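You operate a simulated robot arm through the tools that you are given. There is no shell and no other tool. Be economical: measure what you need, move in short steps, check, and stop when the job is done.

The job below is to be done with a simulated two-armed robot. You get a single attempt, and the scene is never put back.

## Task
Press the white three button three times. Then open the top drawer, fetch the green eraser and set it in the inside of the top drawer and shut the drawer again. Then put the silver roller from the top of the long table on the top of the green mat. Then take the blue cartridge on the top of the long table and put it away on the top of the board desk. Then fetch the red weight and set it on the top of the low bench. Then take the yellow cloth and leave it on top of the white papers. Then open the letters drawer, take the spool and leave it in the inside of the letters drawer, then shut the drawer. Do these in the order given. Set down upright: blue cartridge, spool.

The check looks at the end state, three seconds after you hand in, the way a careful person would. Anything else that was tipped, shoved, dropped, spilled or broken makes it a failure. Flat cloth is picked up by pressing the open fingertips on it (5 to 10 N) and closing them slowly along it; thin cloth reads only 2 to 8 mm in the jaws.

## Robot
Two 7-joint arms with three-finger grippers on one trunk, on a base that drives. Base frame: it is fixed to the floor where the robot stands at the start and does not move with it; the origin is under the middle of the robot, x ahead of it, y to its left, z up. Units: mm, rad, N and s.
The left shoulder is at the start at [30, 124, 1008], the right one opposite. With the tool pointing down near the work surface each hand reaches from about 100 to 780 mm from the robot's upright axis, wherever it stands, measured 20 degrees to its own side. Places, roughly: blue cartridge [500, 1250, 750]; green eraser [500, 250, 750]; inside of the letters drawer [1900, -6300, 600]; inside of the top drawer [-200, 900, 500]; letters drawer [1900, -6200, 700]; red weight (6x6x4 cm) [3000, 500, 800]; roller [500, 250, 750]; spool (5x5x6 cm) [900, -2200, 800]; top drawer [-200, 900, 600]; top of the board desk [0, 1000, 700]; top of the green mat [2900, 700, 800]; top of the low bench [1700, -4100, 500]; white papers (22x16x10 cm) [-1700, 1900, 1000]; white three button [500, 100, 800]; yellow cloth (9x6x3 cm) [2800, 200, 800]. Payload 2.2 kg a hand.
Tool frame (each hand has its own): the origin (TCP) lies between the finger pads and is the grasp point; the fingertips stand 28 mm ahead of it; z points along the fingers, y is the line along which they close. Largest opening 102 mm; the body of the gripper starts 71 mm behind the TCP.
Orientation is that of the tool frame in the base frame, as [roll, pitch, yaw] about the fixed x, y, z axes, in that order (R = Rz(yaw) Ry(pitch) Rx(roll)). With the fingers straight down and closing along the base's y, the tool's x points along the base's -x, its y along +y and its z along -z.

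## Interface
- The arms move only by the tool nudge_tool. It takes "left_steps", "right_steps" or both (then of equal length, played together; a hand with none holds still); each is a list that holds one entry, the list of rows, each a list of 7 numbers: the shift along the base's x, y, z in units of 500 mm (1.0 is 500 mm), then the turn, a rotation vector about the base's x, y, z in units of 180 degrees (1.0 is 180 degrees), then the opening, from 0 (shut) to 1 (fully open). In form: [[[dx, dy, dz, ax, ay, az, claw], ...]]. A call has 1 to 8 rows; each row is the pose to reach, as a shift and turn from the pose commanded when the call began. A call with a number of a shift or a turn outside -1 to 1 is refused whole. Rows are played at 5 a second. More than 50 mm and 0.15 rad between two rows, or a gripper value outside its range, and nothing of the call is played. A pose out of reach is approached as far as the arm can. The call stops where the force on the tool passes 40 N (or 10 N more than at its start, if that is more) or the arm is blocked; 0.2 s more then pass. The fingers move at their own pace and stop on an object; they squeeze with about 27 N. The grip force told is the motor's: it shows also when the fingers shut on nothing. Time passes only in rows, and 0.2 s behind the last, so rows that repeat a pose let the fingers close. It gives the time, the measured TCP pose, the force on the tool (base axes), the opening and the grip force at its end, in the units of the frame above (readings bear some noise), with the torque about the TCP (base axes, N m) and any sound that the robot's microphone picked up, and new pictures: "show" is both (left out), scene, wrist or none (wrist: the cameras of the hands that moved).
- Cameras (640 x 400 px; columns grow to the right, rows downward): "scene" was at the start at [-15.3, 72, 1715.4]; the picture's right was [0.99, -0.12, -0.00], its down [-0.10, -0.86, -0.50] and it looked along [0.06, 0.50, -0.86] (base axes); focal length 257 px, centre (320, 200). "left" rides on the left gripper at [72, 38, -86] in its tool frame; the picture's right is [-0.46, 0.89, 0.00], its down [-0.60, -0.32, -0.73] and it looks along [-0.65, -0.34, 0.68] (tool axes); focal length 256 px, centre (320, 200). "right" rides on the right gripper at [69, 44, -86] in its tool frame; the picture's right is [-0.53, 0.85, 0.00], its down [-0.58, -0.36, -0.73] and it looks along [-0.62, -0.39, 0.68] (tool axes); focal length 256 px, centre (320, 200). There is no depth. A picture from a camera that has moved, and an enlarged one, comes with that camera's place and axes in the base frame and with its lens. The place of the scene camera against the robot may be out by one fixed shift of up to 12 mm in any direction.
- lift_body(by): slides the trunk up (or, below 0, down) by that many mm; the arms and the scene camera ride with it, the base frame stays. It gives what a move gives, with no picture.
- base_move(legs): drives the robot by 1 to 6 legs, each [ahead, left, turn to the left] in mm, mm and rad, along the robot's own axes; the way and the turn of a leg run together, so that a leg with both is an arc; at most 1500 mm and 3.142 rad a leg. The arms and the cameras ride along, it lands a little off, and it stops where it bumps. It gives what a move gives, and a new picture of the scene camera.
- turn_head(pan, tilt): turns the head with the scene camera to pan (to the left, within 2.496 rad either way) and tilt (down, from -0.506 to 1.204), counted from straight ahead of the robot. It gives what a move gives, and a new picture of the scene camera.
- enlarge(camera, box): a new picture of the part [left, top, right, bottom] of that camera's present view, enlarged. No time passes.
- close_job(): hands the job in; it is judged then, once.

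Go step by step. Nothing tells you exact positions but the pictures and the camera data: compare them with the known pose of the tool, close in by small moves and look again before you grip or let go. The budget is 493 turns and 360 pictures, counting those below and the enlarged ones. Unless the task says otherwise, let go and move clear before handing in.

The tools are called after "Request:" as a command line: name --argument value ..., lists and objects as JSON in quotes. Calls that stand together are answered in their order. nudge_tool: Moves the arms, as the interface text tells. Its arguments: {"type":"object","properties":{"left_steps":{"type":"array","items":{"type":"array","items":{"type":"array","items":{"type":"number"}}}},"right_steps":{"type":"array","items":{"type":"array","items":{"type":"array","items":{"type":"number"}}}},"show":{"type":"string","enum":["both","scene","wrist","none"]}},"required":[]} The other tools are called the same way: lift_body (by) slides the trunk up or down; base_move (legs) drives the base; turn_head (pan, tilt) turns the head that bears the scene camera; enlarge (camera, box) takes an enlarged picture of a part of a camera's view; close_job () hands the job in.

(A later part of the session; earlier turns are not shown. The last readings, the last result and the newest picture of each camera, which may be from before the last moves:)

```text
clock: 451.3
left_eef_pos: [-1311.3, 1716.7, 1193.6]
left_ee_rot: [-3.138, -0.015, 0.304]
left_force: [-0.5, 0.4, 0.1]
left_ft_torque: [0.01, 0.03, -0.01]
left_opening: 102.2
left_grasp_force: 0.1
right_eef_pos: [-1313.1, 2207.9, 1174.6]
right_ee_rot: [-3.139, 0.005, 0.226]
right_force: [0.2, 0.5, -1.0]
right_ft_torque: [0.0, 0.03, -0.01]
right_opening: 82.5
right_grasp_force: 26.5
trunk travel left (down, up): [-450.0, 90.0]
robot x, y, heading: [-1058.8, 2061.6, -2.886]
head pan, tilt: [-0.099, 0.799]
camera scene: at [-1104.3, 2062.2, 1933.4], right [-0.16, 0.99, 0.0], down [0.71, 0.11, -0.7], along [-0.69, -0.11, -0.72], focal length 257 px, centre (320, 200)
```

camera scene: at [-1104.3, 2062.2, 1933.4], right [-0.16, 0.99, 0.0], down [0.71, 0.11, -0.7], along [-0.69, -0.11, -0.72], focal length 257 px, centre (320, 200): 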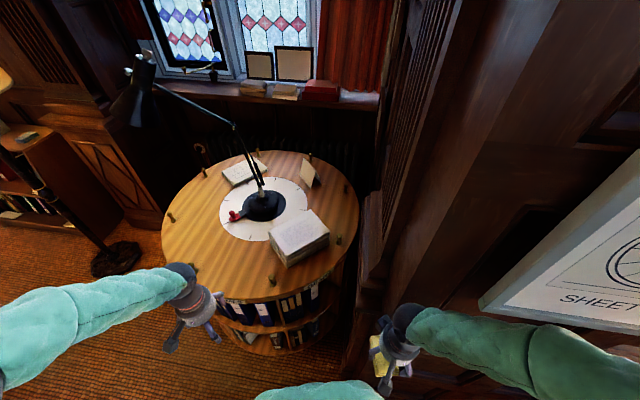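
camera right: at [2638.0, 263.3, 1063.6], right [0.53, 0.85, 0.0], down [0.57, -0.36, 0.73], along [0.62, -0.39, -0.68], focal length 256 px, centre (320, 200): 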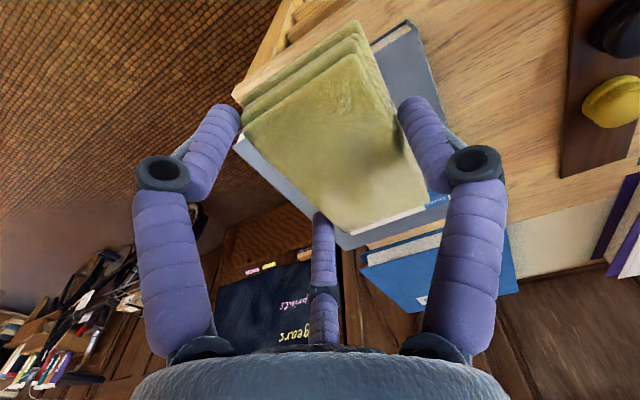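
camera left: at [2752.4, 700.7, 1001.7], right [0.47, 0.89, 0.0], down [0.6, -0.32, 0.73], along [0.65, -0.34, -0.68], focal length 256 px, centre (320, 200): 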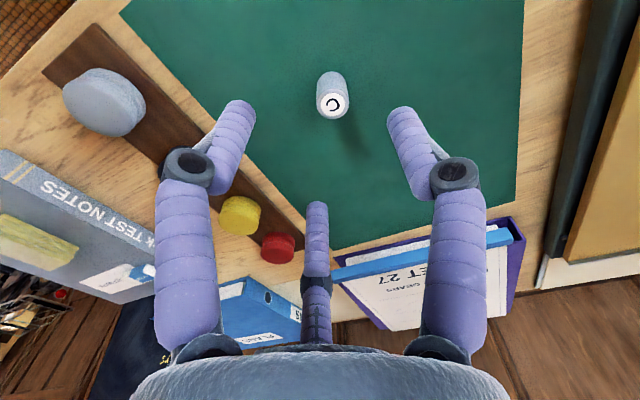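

Blocked on the right by the wall. The papers work out near [-1677, 1895] with their top around z 1100–1150; I back off slightly and sidestep left, which suits the right arm.

Request:
base_move --legs '[[-50, 0, 0], [0, 200, 0]]'

Request:
nudge_tool --right_steps '[[[-0.08, -0.04, 0, 0, 0, 0, 0], [-0.16, -0.08, 0, 0, 0, 0, 0], [-0.24, -0.12, 0, 0, 0, 0, 0], [-0.32, -0.15, 0, 0, 0, 0, 0], [-0.4, -0.17, 0.01, 0, 0, 0, 0]]]' --show "both"

```text
clock: 453.5
left_eef_pos: [-1211.6, 1531.2, 1193.6]
left_ee_rot: [-3.137, -0.016, 0.301]
left_force: [0.4, -0.1, -1.6]
left_ft_torque: [-0.01, -0.01, 0.01]
left_opening: 102.0
left_grasp_force: 0.1
right_eef_pos: [-1211.3, 2022.8, 1175.9]
right_ee_rot: [-3.139, 0.006, 0.224]
right_force: [-0.1, -0.8, -0.8]
right_ft_torque: [0.05, 0.04, 0.0]
right_opening: 82.6
right_grasp_force: 26.8
trunk travel left (down, up): [-450.0, 90.0]
robot x, y, heading: [-958.6, 1875.6, -2.885]
head pan, tilt: [-0.099, 0.799]
camera scene: at [-1002.6, 1876.5, 1933.4], right [-0.16, 0.99, 0.0], down [0.71, 0.11, -0.7], along [-0.69, -0.11, -0.72], focal length 257 px, centre (320, 200)
```

scene: 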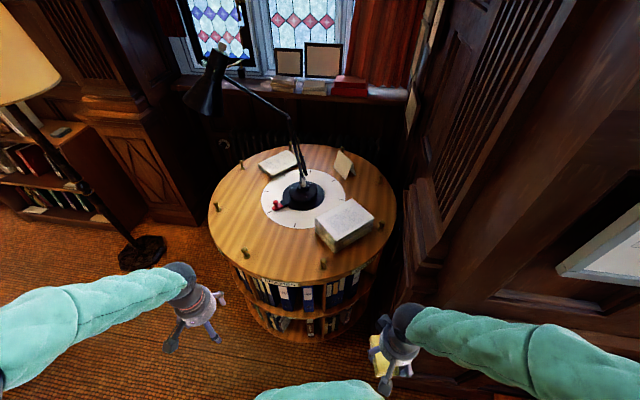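

```text
clock: 454.7
left_eef_pos: [-1212.3, 1532.2, 1193.9]
left_ee_rot: [-3.139, -0.017, 0.299]
left_force: [0.4, -1.0, 0.8]
left_ft_torque: [0.02, -0.01, 0.03]
left_opening: 102.0
left_grasp_force: 0.1
right_eef_pos: [-1413.9, 1939.6, 1180.2]
right_ee_rot: [-3.138, 0.004, 0.223]
right_force: [-0.1, 0.0, -0.7]
right_ft_torque: [0.01, -0.01, -0.02]
right_opening: 82.6
right_grasp_force: 27.1
trunk travel left (down, up): [-450.0, 90.0]
robot x, y, heading: [-959.6, 1874.9, -2.887]
head pan, tilt: [-0.099, 0.799]
camera scene: at [-1004.8, 1876.4, 1933.3], right [-0.16, 0.99, 0.0], down [0.71, 0.11, -0.7], along [-0.69, -0.11, -0.72], focal length 257 px, centre (320, 200)
camera right: at [-1336.2, 1912.2, 1264.1], right [-0.33, -0.94, 0.0], down [-0.64, 0.23, 0.73], along [-0.69, 0.24, -0.68], focal length 256 px, centre (320, 200)
```

scene: 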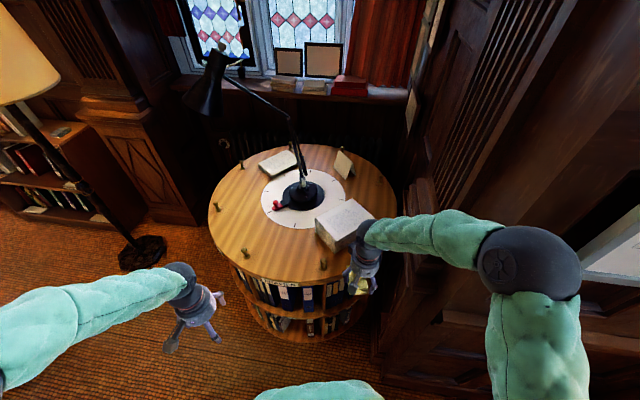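
right: 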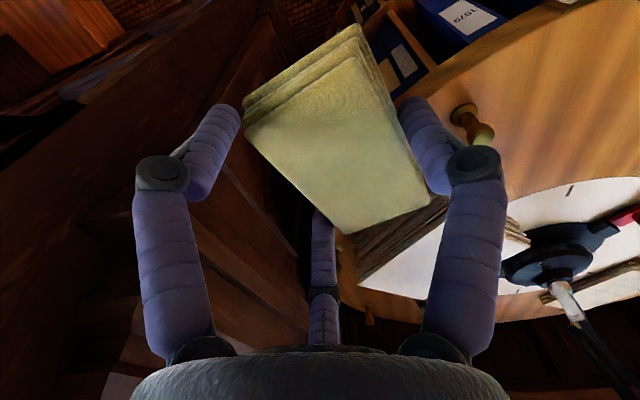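

I drive 80 mm closer and bring the cloth over the papers.

Request:
base_move --legs '[[80, 0, 0]]'

Request:
nudge_tool --right_steps '[[[-0.09, -0.02, 0, 0, 0, 0, 0], [-0.18, -0.04, 0, 0, 0, 0, 0], [-0.27, -0.06, 0, 0, 0, 0, 0], [-0.36, -0.08, 0, 0, 0, 0, 0], [-0.42, -0.1, 0, 0, 0, 0, 0]]]' --show "both"

```text
clock: 455.7
left_eef_pos: [-1289.5, 1511.8, 1192.4]
left_ee_rot: [-3.138, -0.016, 0.3]
left_force: [-0.6, 0.1, -0.5]
left_ft_torque: [0.02, -0.03, -0.01]
left_opening: 102.0
left_grasp_force: 0.0
right_eef_pos: [-1492.0, 1919.8, 1180.4]
right_ee_rot: [-3.137, 0.005, 0.226]
right_force: [-0.6, -0.3, -0.7]
right_ft_torque: [-0.01, -0.02, 0.0]
right_opening: 82.6
right_grasp_force: 27.0
trunk travel left (down, up): [-450.0, 90.0]
robot x, y, heading: [-1032.7, 1857.5, -2.888]
head pan, tilt: [-0.099, 0.799]
camera scene: at [-1083.0, 1855.9, 1933.3], right [-0.16, 0.99, 0.0], down [0.71, 0.11, -0.7], along [-0.69, -0.11, -0.72], focal length 257 px, centre (320, 200)
```

scene: 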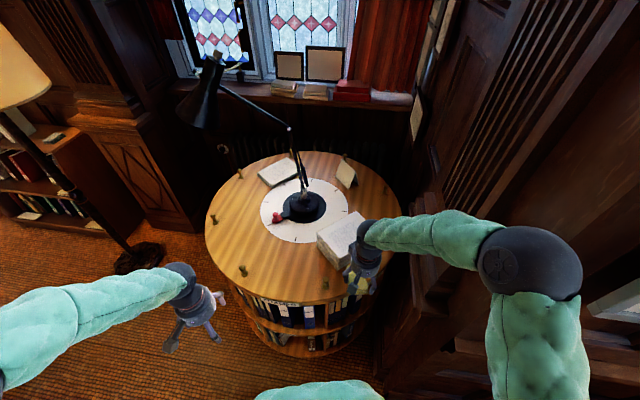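

```text
clock: 456.9
left_eef_pos: [-1289.9, 1512.1, 1193.2]
left_ee_rot: [-3.138, -0.015, 0.302]
left_force: [-0.3, 0.5, 0.4]
left_ft_torque: [0.02, 0.01, -0.02]
left_opening: 102.1
left_grasp_force: 0.1
right_eef_pos: [-1702.1, 1868.9, 1176.4]
right_ee_rot: [-3.136, 0.005, 0.224]
right_force: [1.2, 0.0, -0.1]
right_ft_torque: [0.03, -0.02, -0.01]
right_opening: 71.2
right_grasp_force: 27.0
trunk travel left (down, up): [-450.0, 90.0]
robot x, y, heading: [-1036.0, 1858.9, -2.884]
head pan, tilt: [-0.099, 0.799]
camera scene: at [-1082.3, 1856.0, 1933.3], right [-0.16, 0.99, 0.0], down [0.71, 0.11, -0.7], along [-0.69, -0.11, -0.72], focal length 257 px, centre (320, 200)
camera right: at [-1624.8, 1842.8, 1261.4], right [-0.33, -0.94, 0.0], down [-0.64, 0.23, 0.73], along [-0.69, 0.24, -0.68], focal length 256 px, centre (320, 200)
```

scene: 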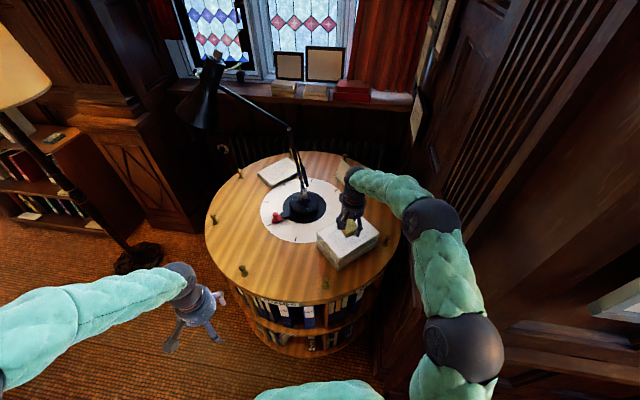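
right: 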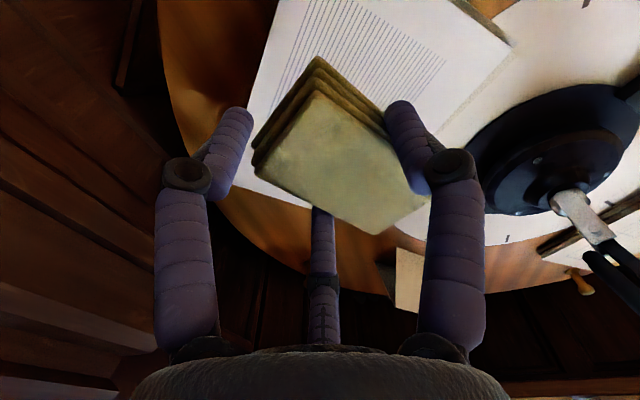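

The paper block's centre works out near [-1660, 1868], top about z 1080. I shift back 40 mm and lower the cloth onto it.

Request:
nudge_tool --right_steps '[[[0.04, 0, -0.02, 0, 0, 0, 0], [0.08, 0, -0.04, 0, 0, 0, 0], [0.08, 0, -0.07, 0, 0, 0, 0], [0.08, 0, -0.09, 0, 0, 0, 0]]]' --show "both"

```text
clock: 457.9
left_eef_pos: [-1287.9, 1511.9, 1194.3]
left_ee_rot: [-3.138, -0.016, 0.299]
left_force: [-0.8, 0.6, 0.4]
left_ft_torque: [-0.03, 0.0, 0.01]
left_opening: 101.9
left_grasp_force: 0.1
right_eef_pos: [-1659.7, 1868.9, 1134.7]
right_ee_rot: [-3.138, 0.006, 0.225]
right_force: [-0.6, -0.7, 0.3]
right_ft_torque: [0.0, 0.0, 0.01]
right_opening: 70.9
right_grasp_force: 27.1
trunk travel left (down, up): [-450.0, 90.0]
robot x, y, heading: [-1034.6, 1856.0, -2.881]
head pan, tilt: [-0.099, 0.799]
camera scene: at [-1080.9, 1856.5, 1933.4], right [-0.16, 0.99, 0.0], down [0.71, 0.11, -0.7], along [-0.69, -0.11, -0.72], focal length 257 px, centre (320, 200)
camera right: at [-1581.7, 1842.2, 1218.5], right [-0.33, -0.94, 0.0], down [-0.64, 0.23, 0.74], along [-0.69, 0.24, -0.68], focal length 256 px, centre (320, 200)
```

scene: 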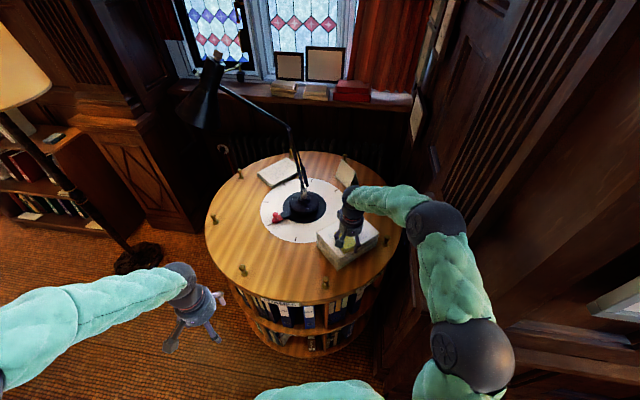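
right: 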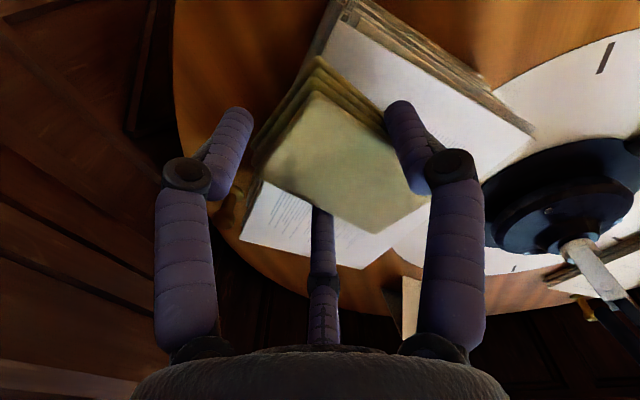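

Checking corners again, the block is rotated 45° with its centre nearer [-1748, 1868]. I move there and look.

Request:
nudge_tool --right_steps '[[[-0.08, 0, 0, 0, 0, 0, 0], [-0.16, 0, 0, 0, 0, 0, 0], [-0.172, 0, -0.01, 0, 0, 0, 0]]]' --show "both"

```text
clock: 458.7
left_eef_pos: [-1288.5, 1512.1, 1194.3]
left_ee_rot: [-3.138, -0.013, 0.301]
left_force: [-0.4, 0.2, 0.0]
left_ft_torque: [0.0, 0.01, -0.01]
left_opening: 101.9
left_grasp_force: 0.1
right_eef_pos: [-1749.3, 1868.8, 1131.0]
right_ee_rot: [-3.138, 0.006, 0.226]
right_force: [0.6, 0.2, -0.5]
right_ft_torque: [-0.02, 0.03, 0.0]
right_opening: 70.9
right_grasp_force: 27.3
trunk travel left (down, up): [-450.0, 90.0]
robot x, y, heading: [-1036.1, 1858.1, -2.885]
head pan, tilt: [-0.099, 0.799]
camera scene: at [-1080.2, 1856.6, 1933.4], right [-0.16, 0.99, 0.0], down [0.71, 0.11, -0.7], along [-0.69, -0.11, -0.72], focal length 257 px, centre (320, 200)
camera right: at [-1670.7, 1841.4, 1214.0], right [-0.33, -0.94, 0.0], down [-0.64, 0.23, 0.74], along [-0.69, 0.24, -0.68], focal length 256 px, centre (320, 200)
```

scene: 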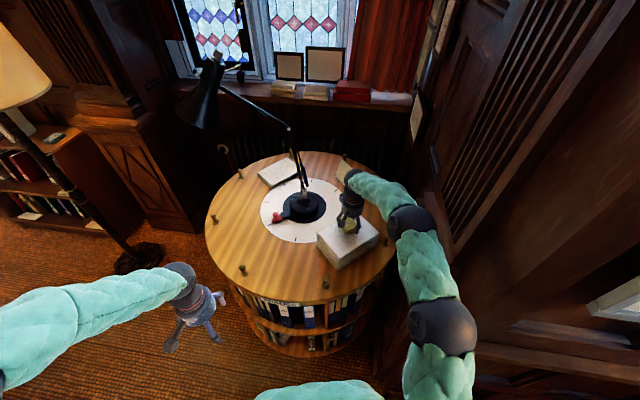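
right: 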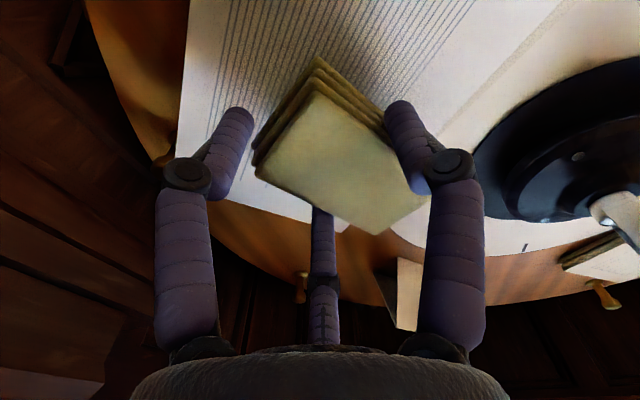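

The hand is over the block's centre. I lower slowly to contact.

Request:
nudge_tool --right_steps '[[[0, 0, -0.02, 0, 0, 0, 0], [0, 0, -0.04, 0, 0, 0, 0], [0, 0, -0.05, 0, 0, 0, 0], [0, 0, -0.06, 0, 0, 0, 0], [0, 0, -0.068, 0, 0, 0, 0]]]' --show "wrist"

```text
clock: 459.9
left_eef_pos: [-1285.3, 1511.6, 1194.9]
left_ee_rot: [-3.138, -0.011, 0.3]
left_force: [0.6, 1.0, -0.4]
left_ft_torque: [0.01, -0.02, 0.03]
left_opening: 101.9
left_grasp_force: 0.1
right_eef_pos: [-1747.3, 1868.7, 1104.1]
right_ee_rot: [-3.138, 0.02, 0.222]
right_force: [-1.7, -0.4, 34.8]
right_ft_torque: [-0.68, 0.54, -0.34]
right_opening: 71.9
right_grasp_force: 27.5
trunk travel left (down, up): [-450.0, 90.0]
robot x, y, heading: [-1036.2, 1857.4, -2.88]
head pan, tilt: [-0.099, 0.799]
camera right: at [-1668.4, 1841.5, 1186.6], right [-0.34, -0.94, 0.01], down [-0.63, 0.23, 0.74], along [-0.7, 0.24, -0.67], focal length 256 px, centre (320, 200)
```

right: 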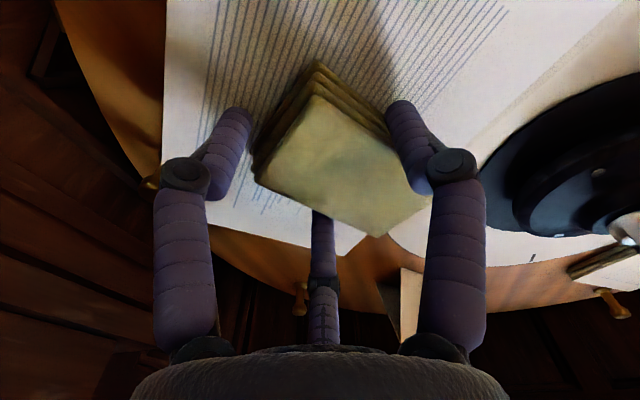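

The cloth rests on the papers, wholly within their edges. I release and rise straight up.

Request:
nudge_tool --right_steps '[[[0, 0, 0.008, 0, 0, 0, 0.5], [0, 0, 0.008, 0, 0, 0, 0.85], [0, 0, 0.008, 0, 0, 0, 1], [0, 0, 0.02, 0, 0, 0, 1], [0, 0, 0.08, 0, 0, 0, 1], [0, 0, 0.16, 0, 0, 0, 1], [0.06, 0, 0.2, 0, 0, 0, 1], [0.14, 0.02, 0.22, 0, 0, 0, 1]]]' --show "both"

```text
clock: 461.7
left_eef_pos: [-1286.4, 1513.2, 1196.3]
left_ee_rot: [-3.137, -0.014, 0.302]
left_force: [0.1, 0.2, 0.8]
left_ft_torque: [0.03, 0.04, 0.02]
left_opening: 101.8
left_grasp_force: 0.0
right_eef_pos: [-1670.0, 1878.6, 1207.7]
right_ee_rot: [-3.139, 0.009, 0.225]
right_force: [0.3, -0.5, -0.4]
right_ft_torque: [-0.03, 0.05, -0.01]
right_opening: 101.8
right_grasp_force: 0.0
trunk travel left (down, up): [-450.0, 90.0]
robot x, y, heading: [-1034.9, 1854.2, -2.882]
head pan, tilt: [-0.099, 0.799]
camera scene: at [-1078.0, 1857.7, 1933.5], right [-0.16, 0.99, 0.0], down [0.71, 0.11, -0.7], along [-0.69, -0.11, -0.72], focal length 257 px, centre (320, 200)
camera right: at [-1591.9, 1851.8, 1291.8], right [-0.33, -0.94, 0.0], down [-0.64, 0.23, 0.74], along [-0.69, 0.24, -0.68], focal length 256 px, centre (320, 200)
```

scene: 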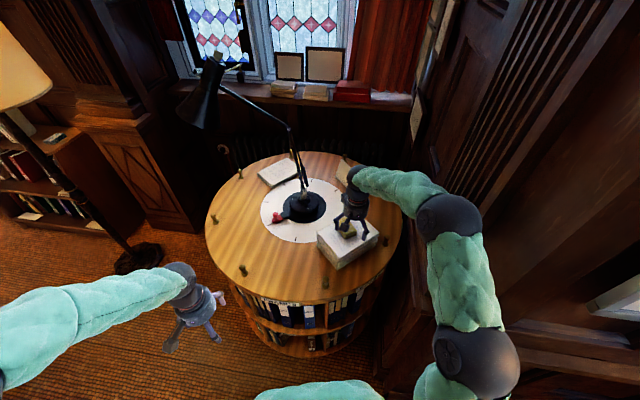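
right: 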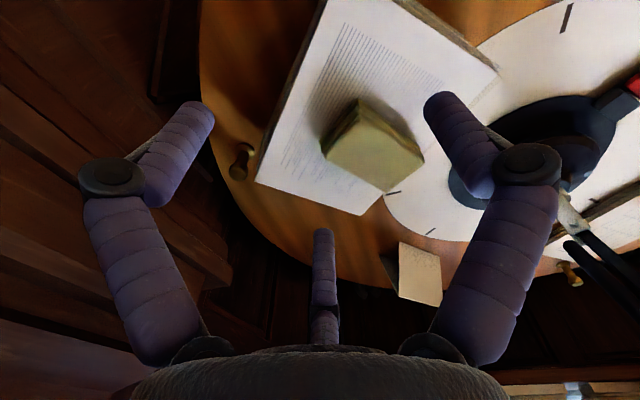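

The yellow cloth lies on the papers. Next is the letters drawer; I retract, and drive out between bookcase and desk.

Request:
nudge_tool --right_steps '[[[0.09, 0.02, 0, 0, 0, 0, 1], [0.18, 0.04, 0, 0, 0, 0, 1], [0.27, 0.06, 0, 0, 0, 0, 1], [0.36, 0.08, 0, 0, 0, 0, 1], [0.45, 0.11, 0, 0, 0, 0, 1], [0.54, 0.15, 0, 0, 0, 0, 1], [0.6, 0.2, 0, 0, 0, 0, 1]]]' --show "none"

Request:
base_move --legs '[[-130, 0, 0], [0, 0, 1.314], [1000, 0, 0], [650, 0, 0]]'

```text
clock: 463.3
left_eef_pos: [-1287.3, 1514.1, 1194.2]
left_ee_rot: [-3.137, -0.015, 0.301]
left_force: [0.6, -0.2, -1.2]
left_ft_torque: [0.0, 0.0, 0.01]
left_opening: 102.0
left_grasp_force: 0.1
right_eef_pos: [-1374.4, 1980.1, 1205.6]
right_ee_rot: [-3.141, 0.008, 0.225]
right_force: [0.8, 0.3, 0.5]
right_ft_torque: [0.01, -0.02, -0.01]
right_opening: 102.0
right_grasp_force: 0.0
trunk travel left (down, up): [-450.0, 90.0]
robot x, y, heading: [-1038.7, 1858.9, -2.889]
head pan, tilt: [-0.099, 0.799]
```

```text
clock: 476.0
left_eef_pos: [-652.9, -119.9, 1193.9]
left_ee_rot: [-3.137, -0.017, 1.607]
left_force: [0.0, 0.0, -0.1]
left_ft_torque: [0.01, 0.0, -0.02]
left_opening: 101.8
left_grasp_force: 0.1
right_eef_pos: [-1127.0, -84.0, 1205.1]
right_ee_rot: [-3.137, 0.006, 1.531]
right_force: [0.3, -0.3, 0.6]
right_ft_torque: [0.01, 0.01, -0.05]
right_opening: 102.0
right_grasp_force: 0.2
trunk travel left (down, up): [-450.0, 90.0]
robot x, y, heading: [-921.8, 213.2, -1.579]
head pan, tilt: [-0.099, 0.799]
camera scene: at [-921.6, 166.8, 1933.4], right [-0.99, 0.11, 0.0], down [0.08, 0.71, -0.7], along [-0.07, -0.69, -0.72], focal length 257 px, centre (320, 200)
```

scene: 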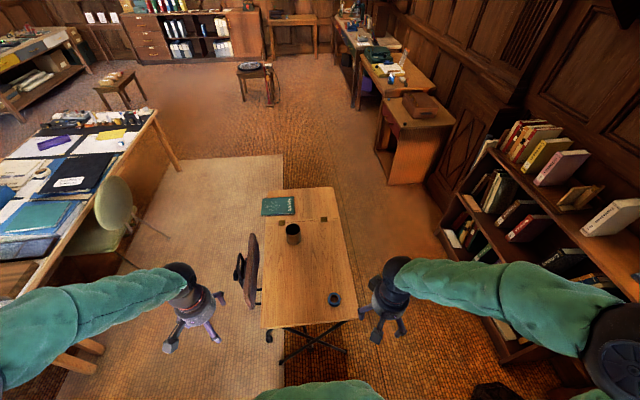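

Request:
base_move --legs '[[0, 770, 0], [1500, 0, 0.01], [1400, 0, 0]]'

Request:
lift_body --by -200

```text
clock: 493.8
left_eef_pos: [115.4, -3032.9, 1194.3]
left_ee_rot: [-3.138, -0.016, 1.606]
left_force: [0.0, 0.1, 0.6]
left_ft_torque: [0.0, 0.03, 0.02]
left_opening: 102.0
left_grasp_force: 0.0
right_eef_pos: [-359.2, -2994.7, 1205.5]
right_ee_rot: [-3.137, 0.006, 1.529]
right_force: [0.1, -0.6, 1.0]
right_ft_torque: [0.0, -0.03, 0.0]
right_opening: 102.2
right_grasp_force: 0.1
trunk travel left (down, up): [-450.0, 90.0]
robot x, y, heading: [-149.0, -2700.1, -1.578]
head pan, tilt: [-0.099, 0.799]
camera scene: at [-154.0, -2744.7, 1933.4], right [-0.99, 0.11, 0.0], down [0.08, 0.71, -0.7], along [-0.08, -0.69, -0.72], focal length 257 px, centre (320, 200)
```

scene: 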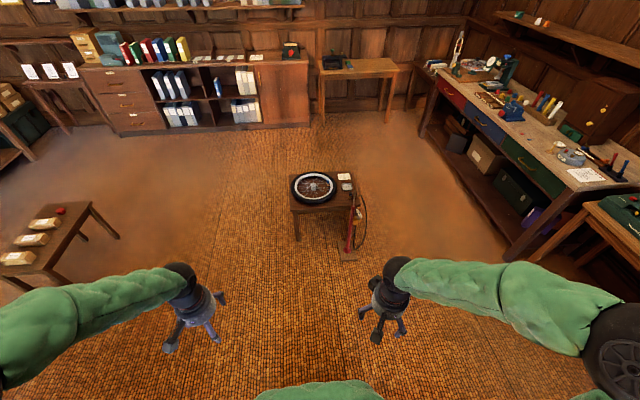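

```text
clock: 495.9
left_eef_pos: [114.0, -3032.5, 994.9]
left_ee_rot: [-3.139, -0.014, 1.607]
left_force: [-0.3, -0.7, 0.8]
left_ft_torque: [-0.02, 0.0, 0.03]
left_opening: 102.1
left_grasp_force: 0.1
right_eef_pos: [-359.1, -2995.0, 1005.7]
right_ee_rot: [-3.141, 0.005, 1.53]
right_force: [0.7, -0.3, 0.1]
right_ft_torque: [-0.04, -0.01, -0.01]
right_opening: 102.1
right_grasp_force: 0.0
trunk travel left (down, up): [-250.0, 290.0]
robot x, y, heading: [-153.4, -2703.0, -1.578]
head pan, tilt: [-0.099, 0.799]
```

The weight still sits on the bench. I enlarge the drawer cabinet to find the letters drawer.

Request:
turn_head --pan 0.35 --tilt 0.35

Request:
enlarge --camera "scene" --box '[200, 100, 420, 240]'

```text
clock: 496.8
left_eef_pos: [114.2, -3033.3, 993.8]
left_ee_rot: [-3.138, -0.015, 1.605]
left_force: [0.3, 0.1, 0.5]
left_ft_torque: [0.02, -0.02, -0.01]
left_opening: 102.0
left_grasp_force: 0.0
right_eef_pos: [-359.5, -2994.0, 1004.8]
right_ee_rot: [-3.14, 0.005, 1.528]
right_force: [-0.2, 0.0, -0.7]
right_ft_torque: [-0.02, 0.0, 0.01]
right_opening: 102.2
right_grasp_force: 0.1
trunk travel left (down, up): [-250.0, 290.0]
robot x, y, heading: [-150.8, -2702.3, -1.582]
head pan, tilt: [0.351, 0.351]
camera scene: at [-114.1, -2752.1, 1773.0], right [-0.94, -0.33, 0.0], down [-0.12, 0.32, -0.94], along [0.31, -0.88, -0.34], focal length 257 px, centre (320, 200)
```

scene: 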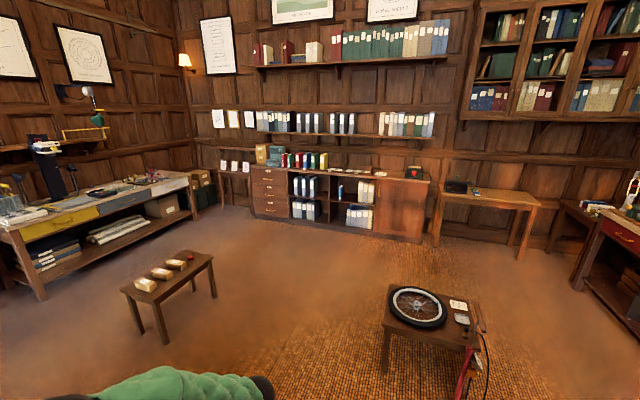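

```text
2.86 times, centred on (310, 170) of scene
camera zoom: at [-114.1, -2752.1, 1773.0], right [-0.94, -0.33, 0.0], down [-0.12, 0.32, -0.94], along [0.31, -0.88, -0.34], focal length 733 px, centre (349, 286)
```

zoom: 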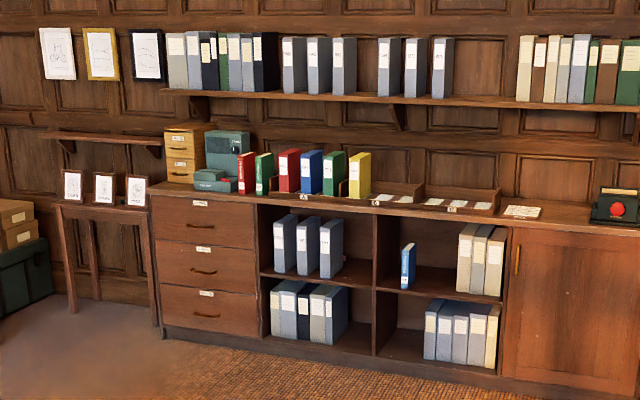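

I drive diagonally between bench and wheel stool toward the cabinet.

Request:
base_move --legs '[[0, 0, 0.51], [1200, 0, 0], [1200, 0, 0], [0, 0, -0.3]]'

Request:
turn_head --pan 0.6 --tilt 0.5

Request:
enlarge --camera "scene" --box '[120, 60, 460, 300]'

```text
clock: 511.0
left_eef_pos: [1231.3, -5137.3, 994.0]
left_ee_rot: [-3.138, -0.016, 1.746]
left_force: [0.4, -0.1, 0.9]
left_ft_torque: [0.03, -0.01, -0.05]
left_opening: 102.0
left_grasp_force: 0.1
right_eef_pos: [758.2, -5165.0, 1004.7]
right_ee_rot: [-3.14, 0.005, 1.668]
right_force: [0.4, -0.9, -0.9]
right_ft_torque: [-0.01, -0.01, 0.02]
right_opening: 102.0
right_grasp_force: 0.1
trunk travel left (down, up): [-250.0, 290.0]
robot x, y, heading: [925.7, -4841.7, -1.438]
head pan, tilt: [0.351, 0.351]
camera scene: at [968.1, -4891.9, 1773.0], right [-0.89, -0.46, 0.0], down [-0.16, 0.3, -0.94], along [0.43, -0.83, -0.34], focal length 257 px, centre (320, 200)
```

scene: 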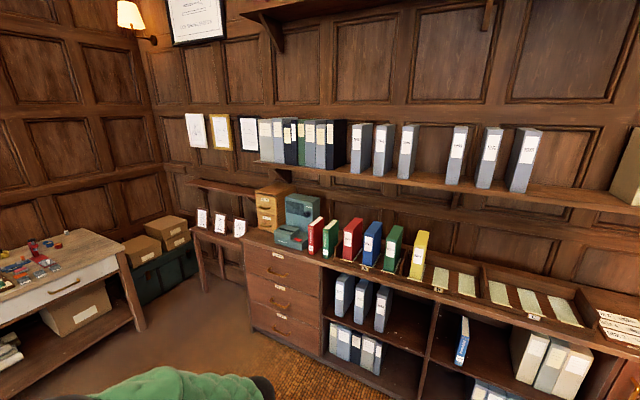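

```text
clock: 511.8
left_eef_pos: [1233.0, -5138.3, 993.4]
left_ee_rot: [-3.138, -0.013, 1.743]
left_force: [-0.3, -0.1, 0.7]
left_ft_torque: [0.03, 0.01, -0.01]
left_opening: 102.1
left_grasp_force: 0.0
right_eef_pos: [757.9, -5164.0, 1003.9]
right_ee_rot: [-3.139, 0.004, 1.668]
right_force: [-0.3, 0.3, 0.0]
right_ft_torque: [-0.04, -0.04, 0.0]
right_opening: 102.1
right_grasp_force: 0.2
trunk travel left (down, up): [-250.0, 290.0]
robot x, y, heading: [923.8, -4843.5, -1.44]
head pan, tilt: [0.6, 0.499]
camera scene: at [986.0, -4877.1, 1759.4], right [-0.74, -0.67, 0.0], down [-0.32, 0.36, -0.88], along [0.59, -0.65, -0.48], focal length 257 px, centre (320, 200)
```

scene: 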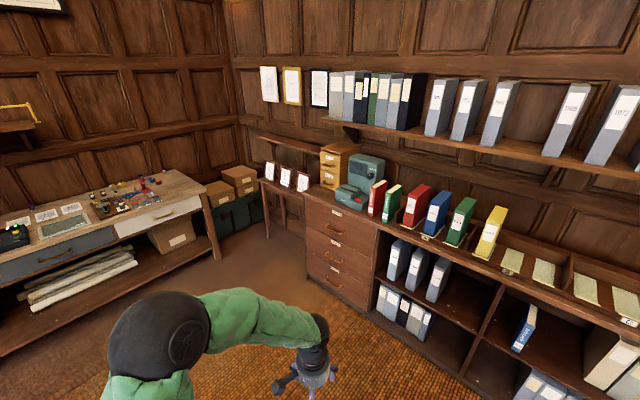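

```text
1.67 times, centred on (290, 180) of scene
camera zoom: at [986.0, -4877.1, 1759.4], right [-0.74, -0.67, 0.0], down [-0.32, 0.36, -0.88], along [0.59, -0.65, -0.48], focal length 428 px, centre (370, 233)
```

zoom: 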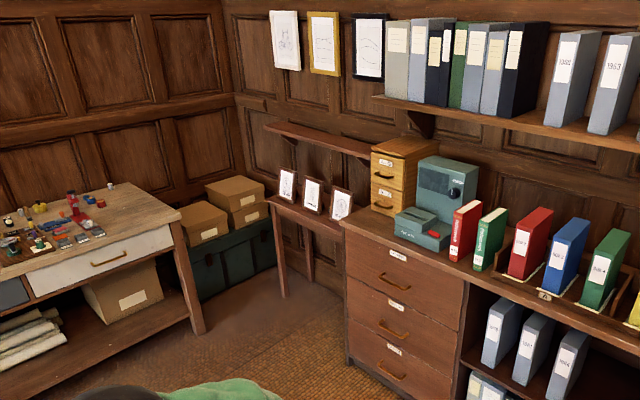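

Request:
enlarge --camera "scene" --box '[295, 190, 385, 310]'

```text
3.33 times, centred on (340, 250) of scene
camera zoom: at [986.0, -4877.1, 1759.4], right [-0.74, -0.67, 0.0], down [-0.32, 0.36, -0.88], along [0.59, -0.65, -0.48], focal length 855 px, centre (253, 33)
```

zoom: 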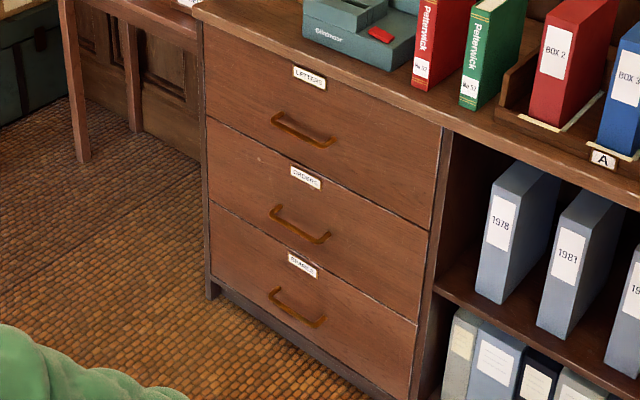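

The top drawer is labelled LETTERS, its handle near [1919, -6061, ~700]. I position the robot squarely in front of it.

Request:
base_move --legs '[[0, 0, -0.131], [0, 985, 0], [520, 0, 0]]'

Request:
turn_head --pan 0.0 --tilt 0.85

Request:
enlarge --camera "scene" --box '[220, 100, 440, 260]'

```text
clock: 520.0
left_eef_pos: [2173.6, -5679.9, 994.8]
left_ee_rot: [-3.139, -0.017, 1.635]
left_force: [-0.1, -0.5, 0.3]
left_ft_torque: [0.02, 0.02, 0.02]
left_opening: 101.9
left_grasp_force: 0.0
right_eef_pos: [1699.1, -5655.6, 1004.5]
right_ee_rot: [-3.137, 0.005, 1.56]
right_force: [0.2, -0.3, -0.7]
right_ft_torque: [0.02, -0.03, -0.01]
right_opening: 101.9
right_grasp_force: 0.0
trunk travel left (down, up): [-250.0, 290.0]
robot x, y, heading: [1897.6, -5357.8, -1.552]
head pan, tilt: [0.6, 0.499]
camera scene: at [1956.0, -5394.2, 1759.3], right [-0.81, -0.58, 0.0], down [-0.28, 0.39, -0.88], along [0.51, -0.71, -0.48], focal length 257 px, centre (320, 200)
```

scene: 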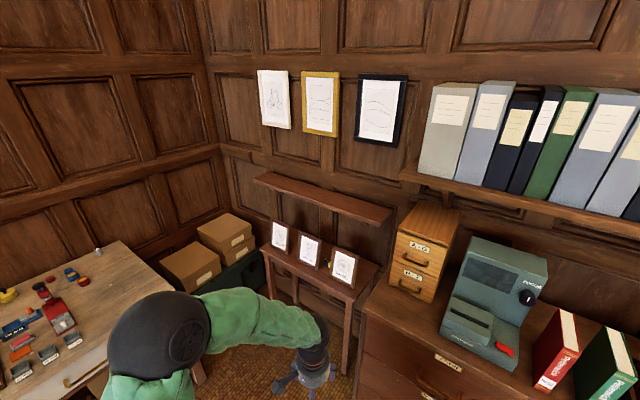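

```text
clock: 521.0
left_eef_pos: [2172.4, -5679.9, 994.9]
left_ee_rot: [-3.137, -0.013, 1.635]
left_force: [0.6, 0.6, -0.4]
left_ft_torque: [-0.01, 0.01, -0.01]
left_opening: 102.1
left_grasp_force: 0.2
right_eef_pos: [1698.2, -5655.8, 1004.6]
right_ee_rot: [-3.141, 0.006, 1.56]
right_force: [-0.1, 0.4, 0.0]
right_ft_torque: [0.01, 0.03, 0.02]
right_opening: 102.0
right_grasp_force: 0.0
trunk travel left (down, up): [-250.0, 290.0]
robot x, y, heading: [1895.0, -5357.7, -1.552]
head pan, tilt: [0.0, 0.85]
camera scene: at [1904.8, -5397.3, 1729.4], right [-1.0, -0.02, 0.0], down [-0.02, 0.75, -0.66], along [0.01, -0.66, -0.75], focal length 257 px, centre (320, 200)
```

scene: 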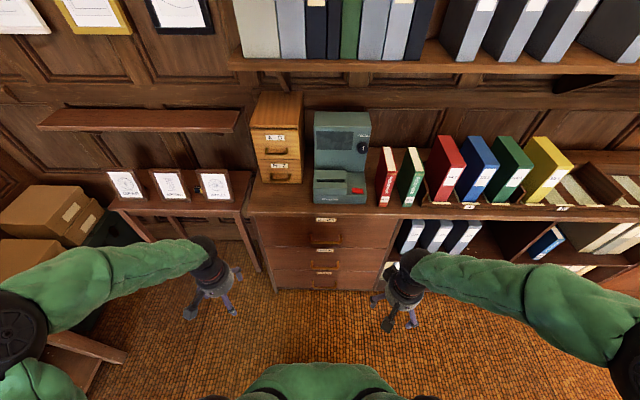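

```text
2.50 times, centred on (330, 180) of scene
camera zoom: at [1904.8, -5397.3, 1729.4], right [-1.0, -0.02, 0.0], down [-0.02, 0.75, -0.66], along [0.01, -0.66, -0.75], focal length 642 px, centre (295, 250)
```

zoom: 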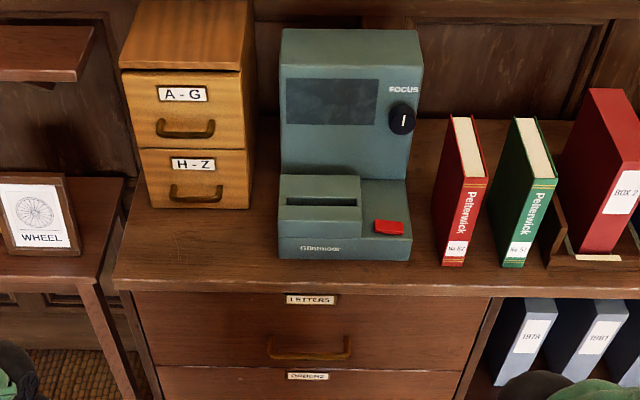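

The handle is near [1893, -6032, 725]. I lower the trunk 94 mm and turn the left hand to point at the drawer along the path that worked before.

Request:
lift_body --by -94

Request:
nudge_tool --left_steps '[[[-0.05, -0.032, -0.029, -0.0257, -0.0257, -0.0257, 1], [-0.1, -0.064, -0.058, -0.0513, -0.0513, -0.0513, 1], [-0.15, -0.097, -0.087, -0.077, -0.077, -0.077, 1], [-0.2, -0.129, -0.116, -0.1027, -0.1027, -0.1027, 1], [-0.25, -0.161, -0.146, -0.1283, -0.1283, -0.1283, 1], [-0.3, -0.194, -0.175, -0.154, -0.154, -0.154, 1], [-0.35, -0.226, -0.204, -0.1797, -0.1797, -0.1797, 1]]]' --show "none"

Request:
nudge_tool --left_steps '[[[-0.04, 0, -0.02, -0.0257, -0.0257, -0.0257, 1], [-0.08, 0, -0.04, -0.0513, -0.0513, -0.0513, 1], [-0.12, 0, -0.06, -0.077, -0.077, -0.077, 1], [-0.15, 0, -0.08, -0.1027, -0.1027, -0.1027, 1], [-0.17, 0, -0.1, -0.1283, -0.1283, -0.1283, 1], [-0.17, 0, -0.12, -0.154, -0.154, -0.154, 1], [-0.17, 0, -0.14, -0.1797, -0.1797, -0.1797, 1], [-0.17, 0, -0.15, -0.2053, -0.2053, -0.2053, 1]]]' --show "both"

```text
clock: 522.3
left_eef_pos: [2172.3, -5680.3, 900.0]
left_ee_rot: [-3.138, -0.014, 1.635]
left_force: [1.2, 0.0, 0.2]
left_ft_torque: [0.0, -0.01, 0.03]
left_opening: 102.0
left_grasp_force: 0.1
right_eef_pos: [1699.0, -5654.7, 910.4]
right_ee_rot: [-3.139, 0.006, 1.558]
right_force: [0.0, 0.4, 0.9]
right_ft_torque: [-0.02, -0.02, 0.0]
right_opening: 101.8
right_grasp_force: 0.1
trunk travel left (down, up): [-156.0, 384.0]
robot x, y, heading: [1899.6, -5352.8, -1.552]
head pan, tilt: [0.0, 0.85]
```

```text
clock: 523.9
left_eef_pos: [1994.6, -5791.7, 797.7]
left_ee_rot: [2.441, 0.368, 0.907]
left_force: [-0.3, 0.3, 0.3]
left_ft_torque: [0.0, 0.0, 0.02]
left_opening: 102.1
left_grasp_force: 0.1
right_eef_pos: [1697.6, -5655.5, 911.2]
right_ee_rot: [-3.138, 0.005, 1.559]
right_force: [0.2, 0.3, 0.2]
right_ft_torque: [0.0, -0.01, -0.01]
right_opening: 102.0
right_grasp_force: 0.1
trunk travel left (down, up): [-156.0, 384.0]
robot x, y, heading: [1898.0, -5353.6, -1.547]
head pan, tilt: [0.0, 0.85]
```

```text
clock: 525.7
left_eef_pos: [1911.0, -5794.1, 722.4]
left_ee_rot: [1.599, 0.08, 0.042]
left_force: [-0.8, -0.5, 0.6]
left_ft_torque: [0.02, 0.04, 0.01]
left_opening: 101.9
left_grasp_force: 0.1
left hand out of reach, approached as far as the arm can: row 8
right_eef_pos: [1697.1, -5656.0, 910.8]
right_ee_rot: [-3.14, 0.005, 1.56]
right_force: [0.3, -0.4, 0.3]
right_ft_torque: [0.02, 0.03, -0.02]
right_opening: 101.9
right_grasp_force: 0.0
trunk travel left (down, up): [-156.0, 384.0]
robot x, y, heading: [1891.6, -5354.3, -1.55]
head pan, tilt: [0.0, 0.85]
camera scene: at [1903.6, -5399.1, 1635.3], right [-1.0, -0.02, 0.0], down [-0.02, 0.75, -0.66], along [0.01, -0.66, -0.75], focal length 257 px, centre (320, 200)
camera left: at [1983.0, -5706.3, 757.0], right [-0.39, -0.04, 0.92], down [-0.66, 0.71, -0.25], along [-0.65, -0.7, -0.31], focal length 256 px, centre (320, 200)
```

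scene: 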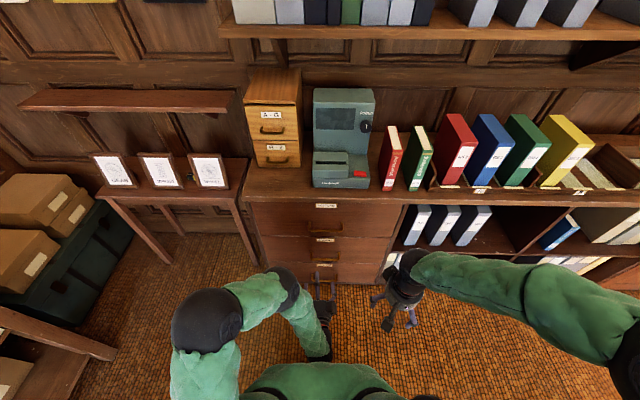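
left: 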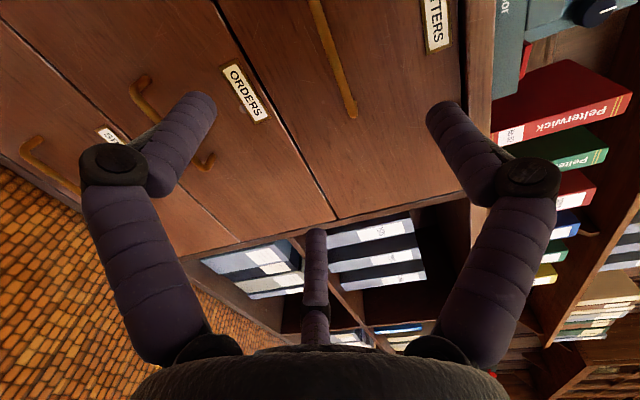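

The hand points at the letters drawer; the bar is at z≈717. I drive ahead 195 mm.

Request:
base_move --legs '[[195, -10, 0]]'

Request:
nudge_tool --left_steps '[[[0, 0, 0, 0, 0, 0, 1]]]' --show "wrist"

```text
clock: 527.3
left_eef_pos: [1906.5, -5987.0, 722.5]
left_ee_rot: [1.6, 0.083, 0.044]
left_force: [0.1, -0.2, 0.1]
left_ft_torque: [-0.02, 0.03, -0.02]
left_opening: 102.1
left_grasp_force: 0.0
right_eef_pos: [1692.9, -5847.8, 910.0]
right_ee_rot: [-3.141, 0.004, 1.559]
right_force: [0.2, -0.5, -0.2]
right_ft_torque: [0.05, -0.01, 0.01]
right_opening: 102.2
right_grasp_force: 0.1
trunk travel left (down, up): [-156.0, 384.0]
robot x, y, heading: [1891.8, -5548.3, -1.548]
head pan, tilt: [0.0, 0.85]
camera scene: at [1899.1, -5591.0, 1635.3], right [-1.0, -0.02, 0.0], down [-0.02, 0.75, -0.66], along [0.01, -0.66, -0.75], focal length 257 px, centre (320, 200)
```

scene: 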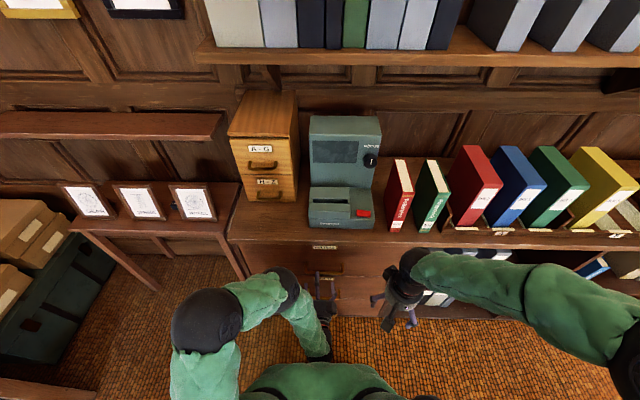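

```text
clock: 527.7
left_eef_pos: [1906.5, -5986.1, 723.4]
left_ee_rot: [1.601, 0.081, 0.044]
left_force: [-0.4, -0.4, 0.2]
left_ft_torque: [0.01, 0.01, -0.05]
left_opening: 102.1
left_grasp_force: 0.0
right_eef_pos: [1692.7, -5848.8, 911.2]
right_ee_rot: [-3.141, 0.006, 1.561]
right_force: [-0.9, -0.2, 1.0]
right_ft_torque: [-0.01, -0.02, 0.0]
right_opening: 101.7
right_grasp_force: 0.0
trunk travel left (down, up): [-156.0, 384.0]
robot x, y, heading: [1894.5, -5545.9, -1.549]
head pan, tilt: [0.0, 0.85]
camera left: at [1978.4, -5897.5, 757.2], right [-0.39, -0.04, 0.92], down [-0.66, 0.71, -0.24], along [-0.64, -0.7, -0.31], focal length 256 px, centre (320, 200)
```

left: 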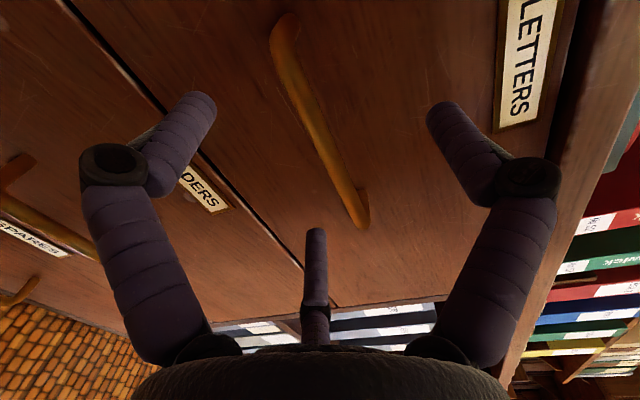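

The bar lies between the fingers. I move forward 42 mm and close.

Request:
nudge_tool --left_steps '[[[0, -0.03, -0.004, 0, 0, 0, 1], [0, -0.06, -0.006, 0, 0, 0, 1], [0, -0.084, -0.006, 0, 0, 0, 1]]]' --show "wrist"

```text
clock: 528.5
left_eef_pos: [1905.1, -6025.0, 722.1]
left_ee_rot: [1.602, 0.083, 0.044]
left_force: [0.6, -0.3, -0.5]
left_ft_torque: [0.0, -0.01, 0.01]
left_opening: 101.6
left_grasp_force: 0.1
left hand out of reach, approached as far as the arm can: row 3
right_eef_pos: [1693.4, -5847.8, 910.6]
right_ee_rot: [-3.138, 0.005, 1.561]
right_force: [0.8, 0.3, -0.2]
right_ft_torque: [0.0, 0.01, 0.0]
right_opening: 101.7
right_grasp_force: 0.1
trunk travel left (down, up): [-156.0, 384.0]
robot x, y, heading: [1892.5, -5546.8, -1.547]
head pan, tilt: [0.0, 0.85]
camera left: at [1977.2, -5936.1, 755.0], right [-0.39, -0.04, 0.92], down [-0.66, 0.71, -0.24], along [-0.64, -0.7, -0.31], focal length 256 px, centre (320, 200)
```

left: 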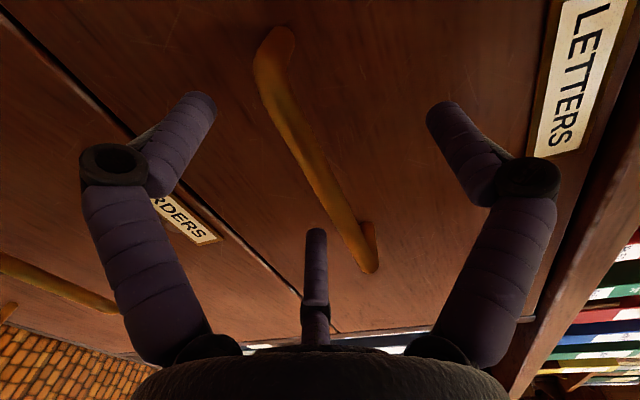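

Request:
nudge_tool --left_steps '[[[0, 0, 0, 0, 0, 0, 0], [0, 0, 0, 0, 0, 0, 0], [0, 0, 0, 0, 0, 0, 0], [0, 0, 0, 0, 0, 0, 0]]]' --show "wrist"

```text
clock: 529.5
left_eef_pos: [1903.3, -6022.6, 717.6]
left_ee_rot: [1.615, 0.079, 0.041]
left_force: [-21.6, 1.5, -32.6]
left_ft_torque: [0.14, -1.11, -0.69]
left_opening: 20.3
left_grasp_force: 44.7
right_eef_pos: [1692.0, -5849.7, 910.3]
right_ee_rot: [-3.14, 0.004, 1.558]
right_force: [-0.2, -0.5, -0.5]
right_ft_torque: [0.02, -0.03, -0.01]
right_opening: 102.2
right_grasp_force: 0.0
trunk travel left (down, up): [-156.0, 384.0]
robot x, y, heading: [1888.4, -5545.0, -1.55]
head pan, tilt: [0.0, 0.85]
camera left: at [1975.1, -5935.5, 752.6], right [-0.39, -0.05, 0.92], down [-0.65, 0.72, -0.24], along [-0.65, -0.69, -0.32], focal length 256 px, centre (320, 200)
```

left: 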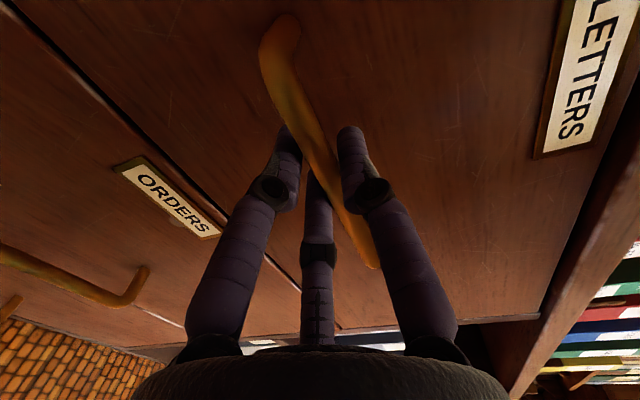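

Gripped. I ease down 5 mm and pull by backing the base.

Request:
nudge_tool --left_steps '[[[-0.002, 0, -0.005, 0, 0, 0, 0], [-0.004, 0, -0.01, 0, 0, 0, 0]]]' --show "none"

Request:
base_move --legs '[[-220, 0, 0]]'

```text
clock: 530.1
left_eef_pos: [1902.4, -6023.8, 717.4]
left_ee_rot: [1.598, 0.081, 0.043]
left_force: [-13.8, 19.7, -2.2]
left_ft_torque: [-0.01, -1.08, -1.36]
left_opening: 20.2
left_grasp_force: 45.0
right_eef_pos: [1691.4, -5846.6, 910.7]
right_ee_rot: [-3.139, 0.007, 1.561]
right_force: [0.1, -0.6, -0.2]
right_ft_torque: [0.0, 0.01, 0.0]
right_opening: 101.9
right_grasp_force: 0.1
trunk travel left (down, up): [-156.0, 384.0]
robot x, y, heading: [1893.0, -5543.1, -1.546]
head pan, tilt: [0.0, 0.85]
```

```text
clock: 532.3
left_eef_pos: [1903.2, -5806.1, 717.1]
left_ee_rot: [1.595, 0.077, 0.058]
left_force: [2.5, 1.6, 1.1]
left_ft_torque: [0.01, -0.97, -0.43]
left_opening: 20.4
left_grasp_force: 45.1
right_eef_pos: [1690.2, -5628.6, 910.1]
right_ee_rot: [-3.139, 0.006, 1.561]
right_force: [0.2, 0.0, -0.3]
right_ft_torque: [0.0, -0.02, 0.0]
right_opening: 101.8
right_grasp_force: 0.0
trunk travel left (down, up): [-156.0, 384.0]
robot x, y, heading: [1888.9, -5327.2, -1.549]
head pan, tilt: [0.0, 0.85]
stopped in leg 1: the force on the tool passed its limit at 41 N (the readings are from after the stop); the commanded pose is now the measured one
camera scene: at [1894.8, -5369.2, 1635.3], right [-1.0, -0.02, 0.0], down [-0.02, 0.75, -0.66], along [0.02, -0.66, -0.75], focal length 257 px, centre (320, 200)
```

scene: 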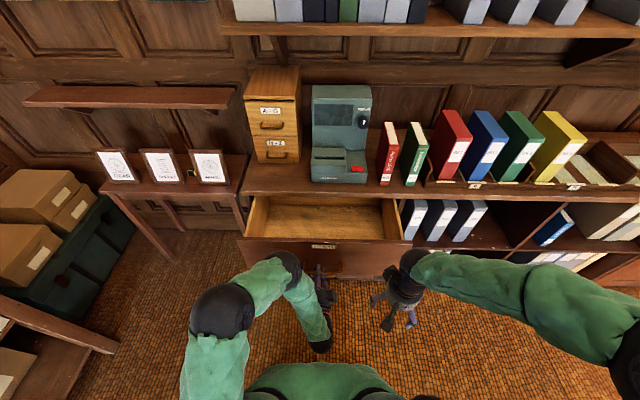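

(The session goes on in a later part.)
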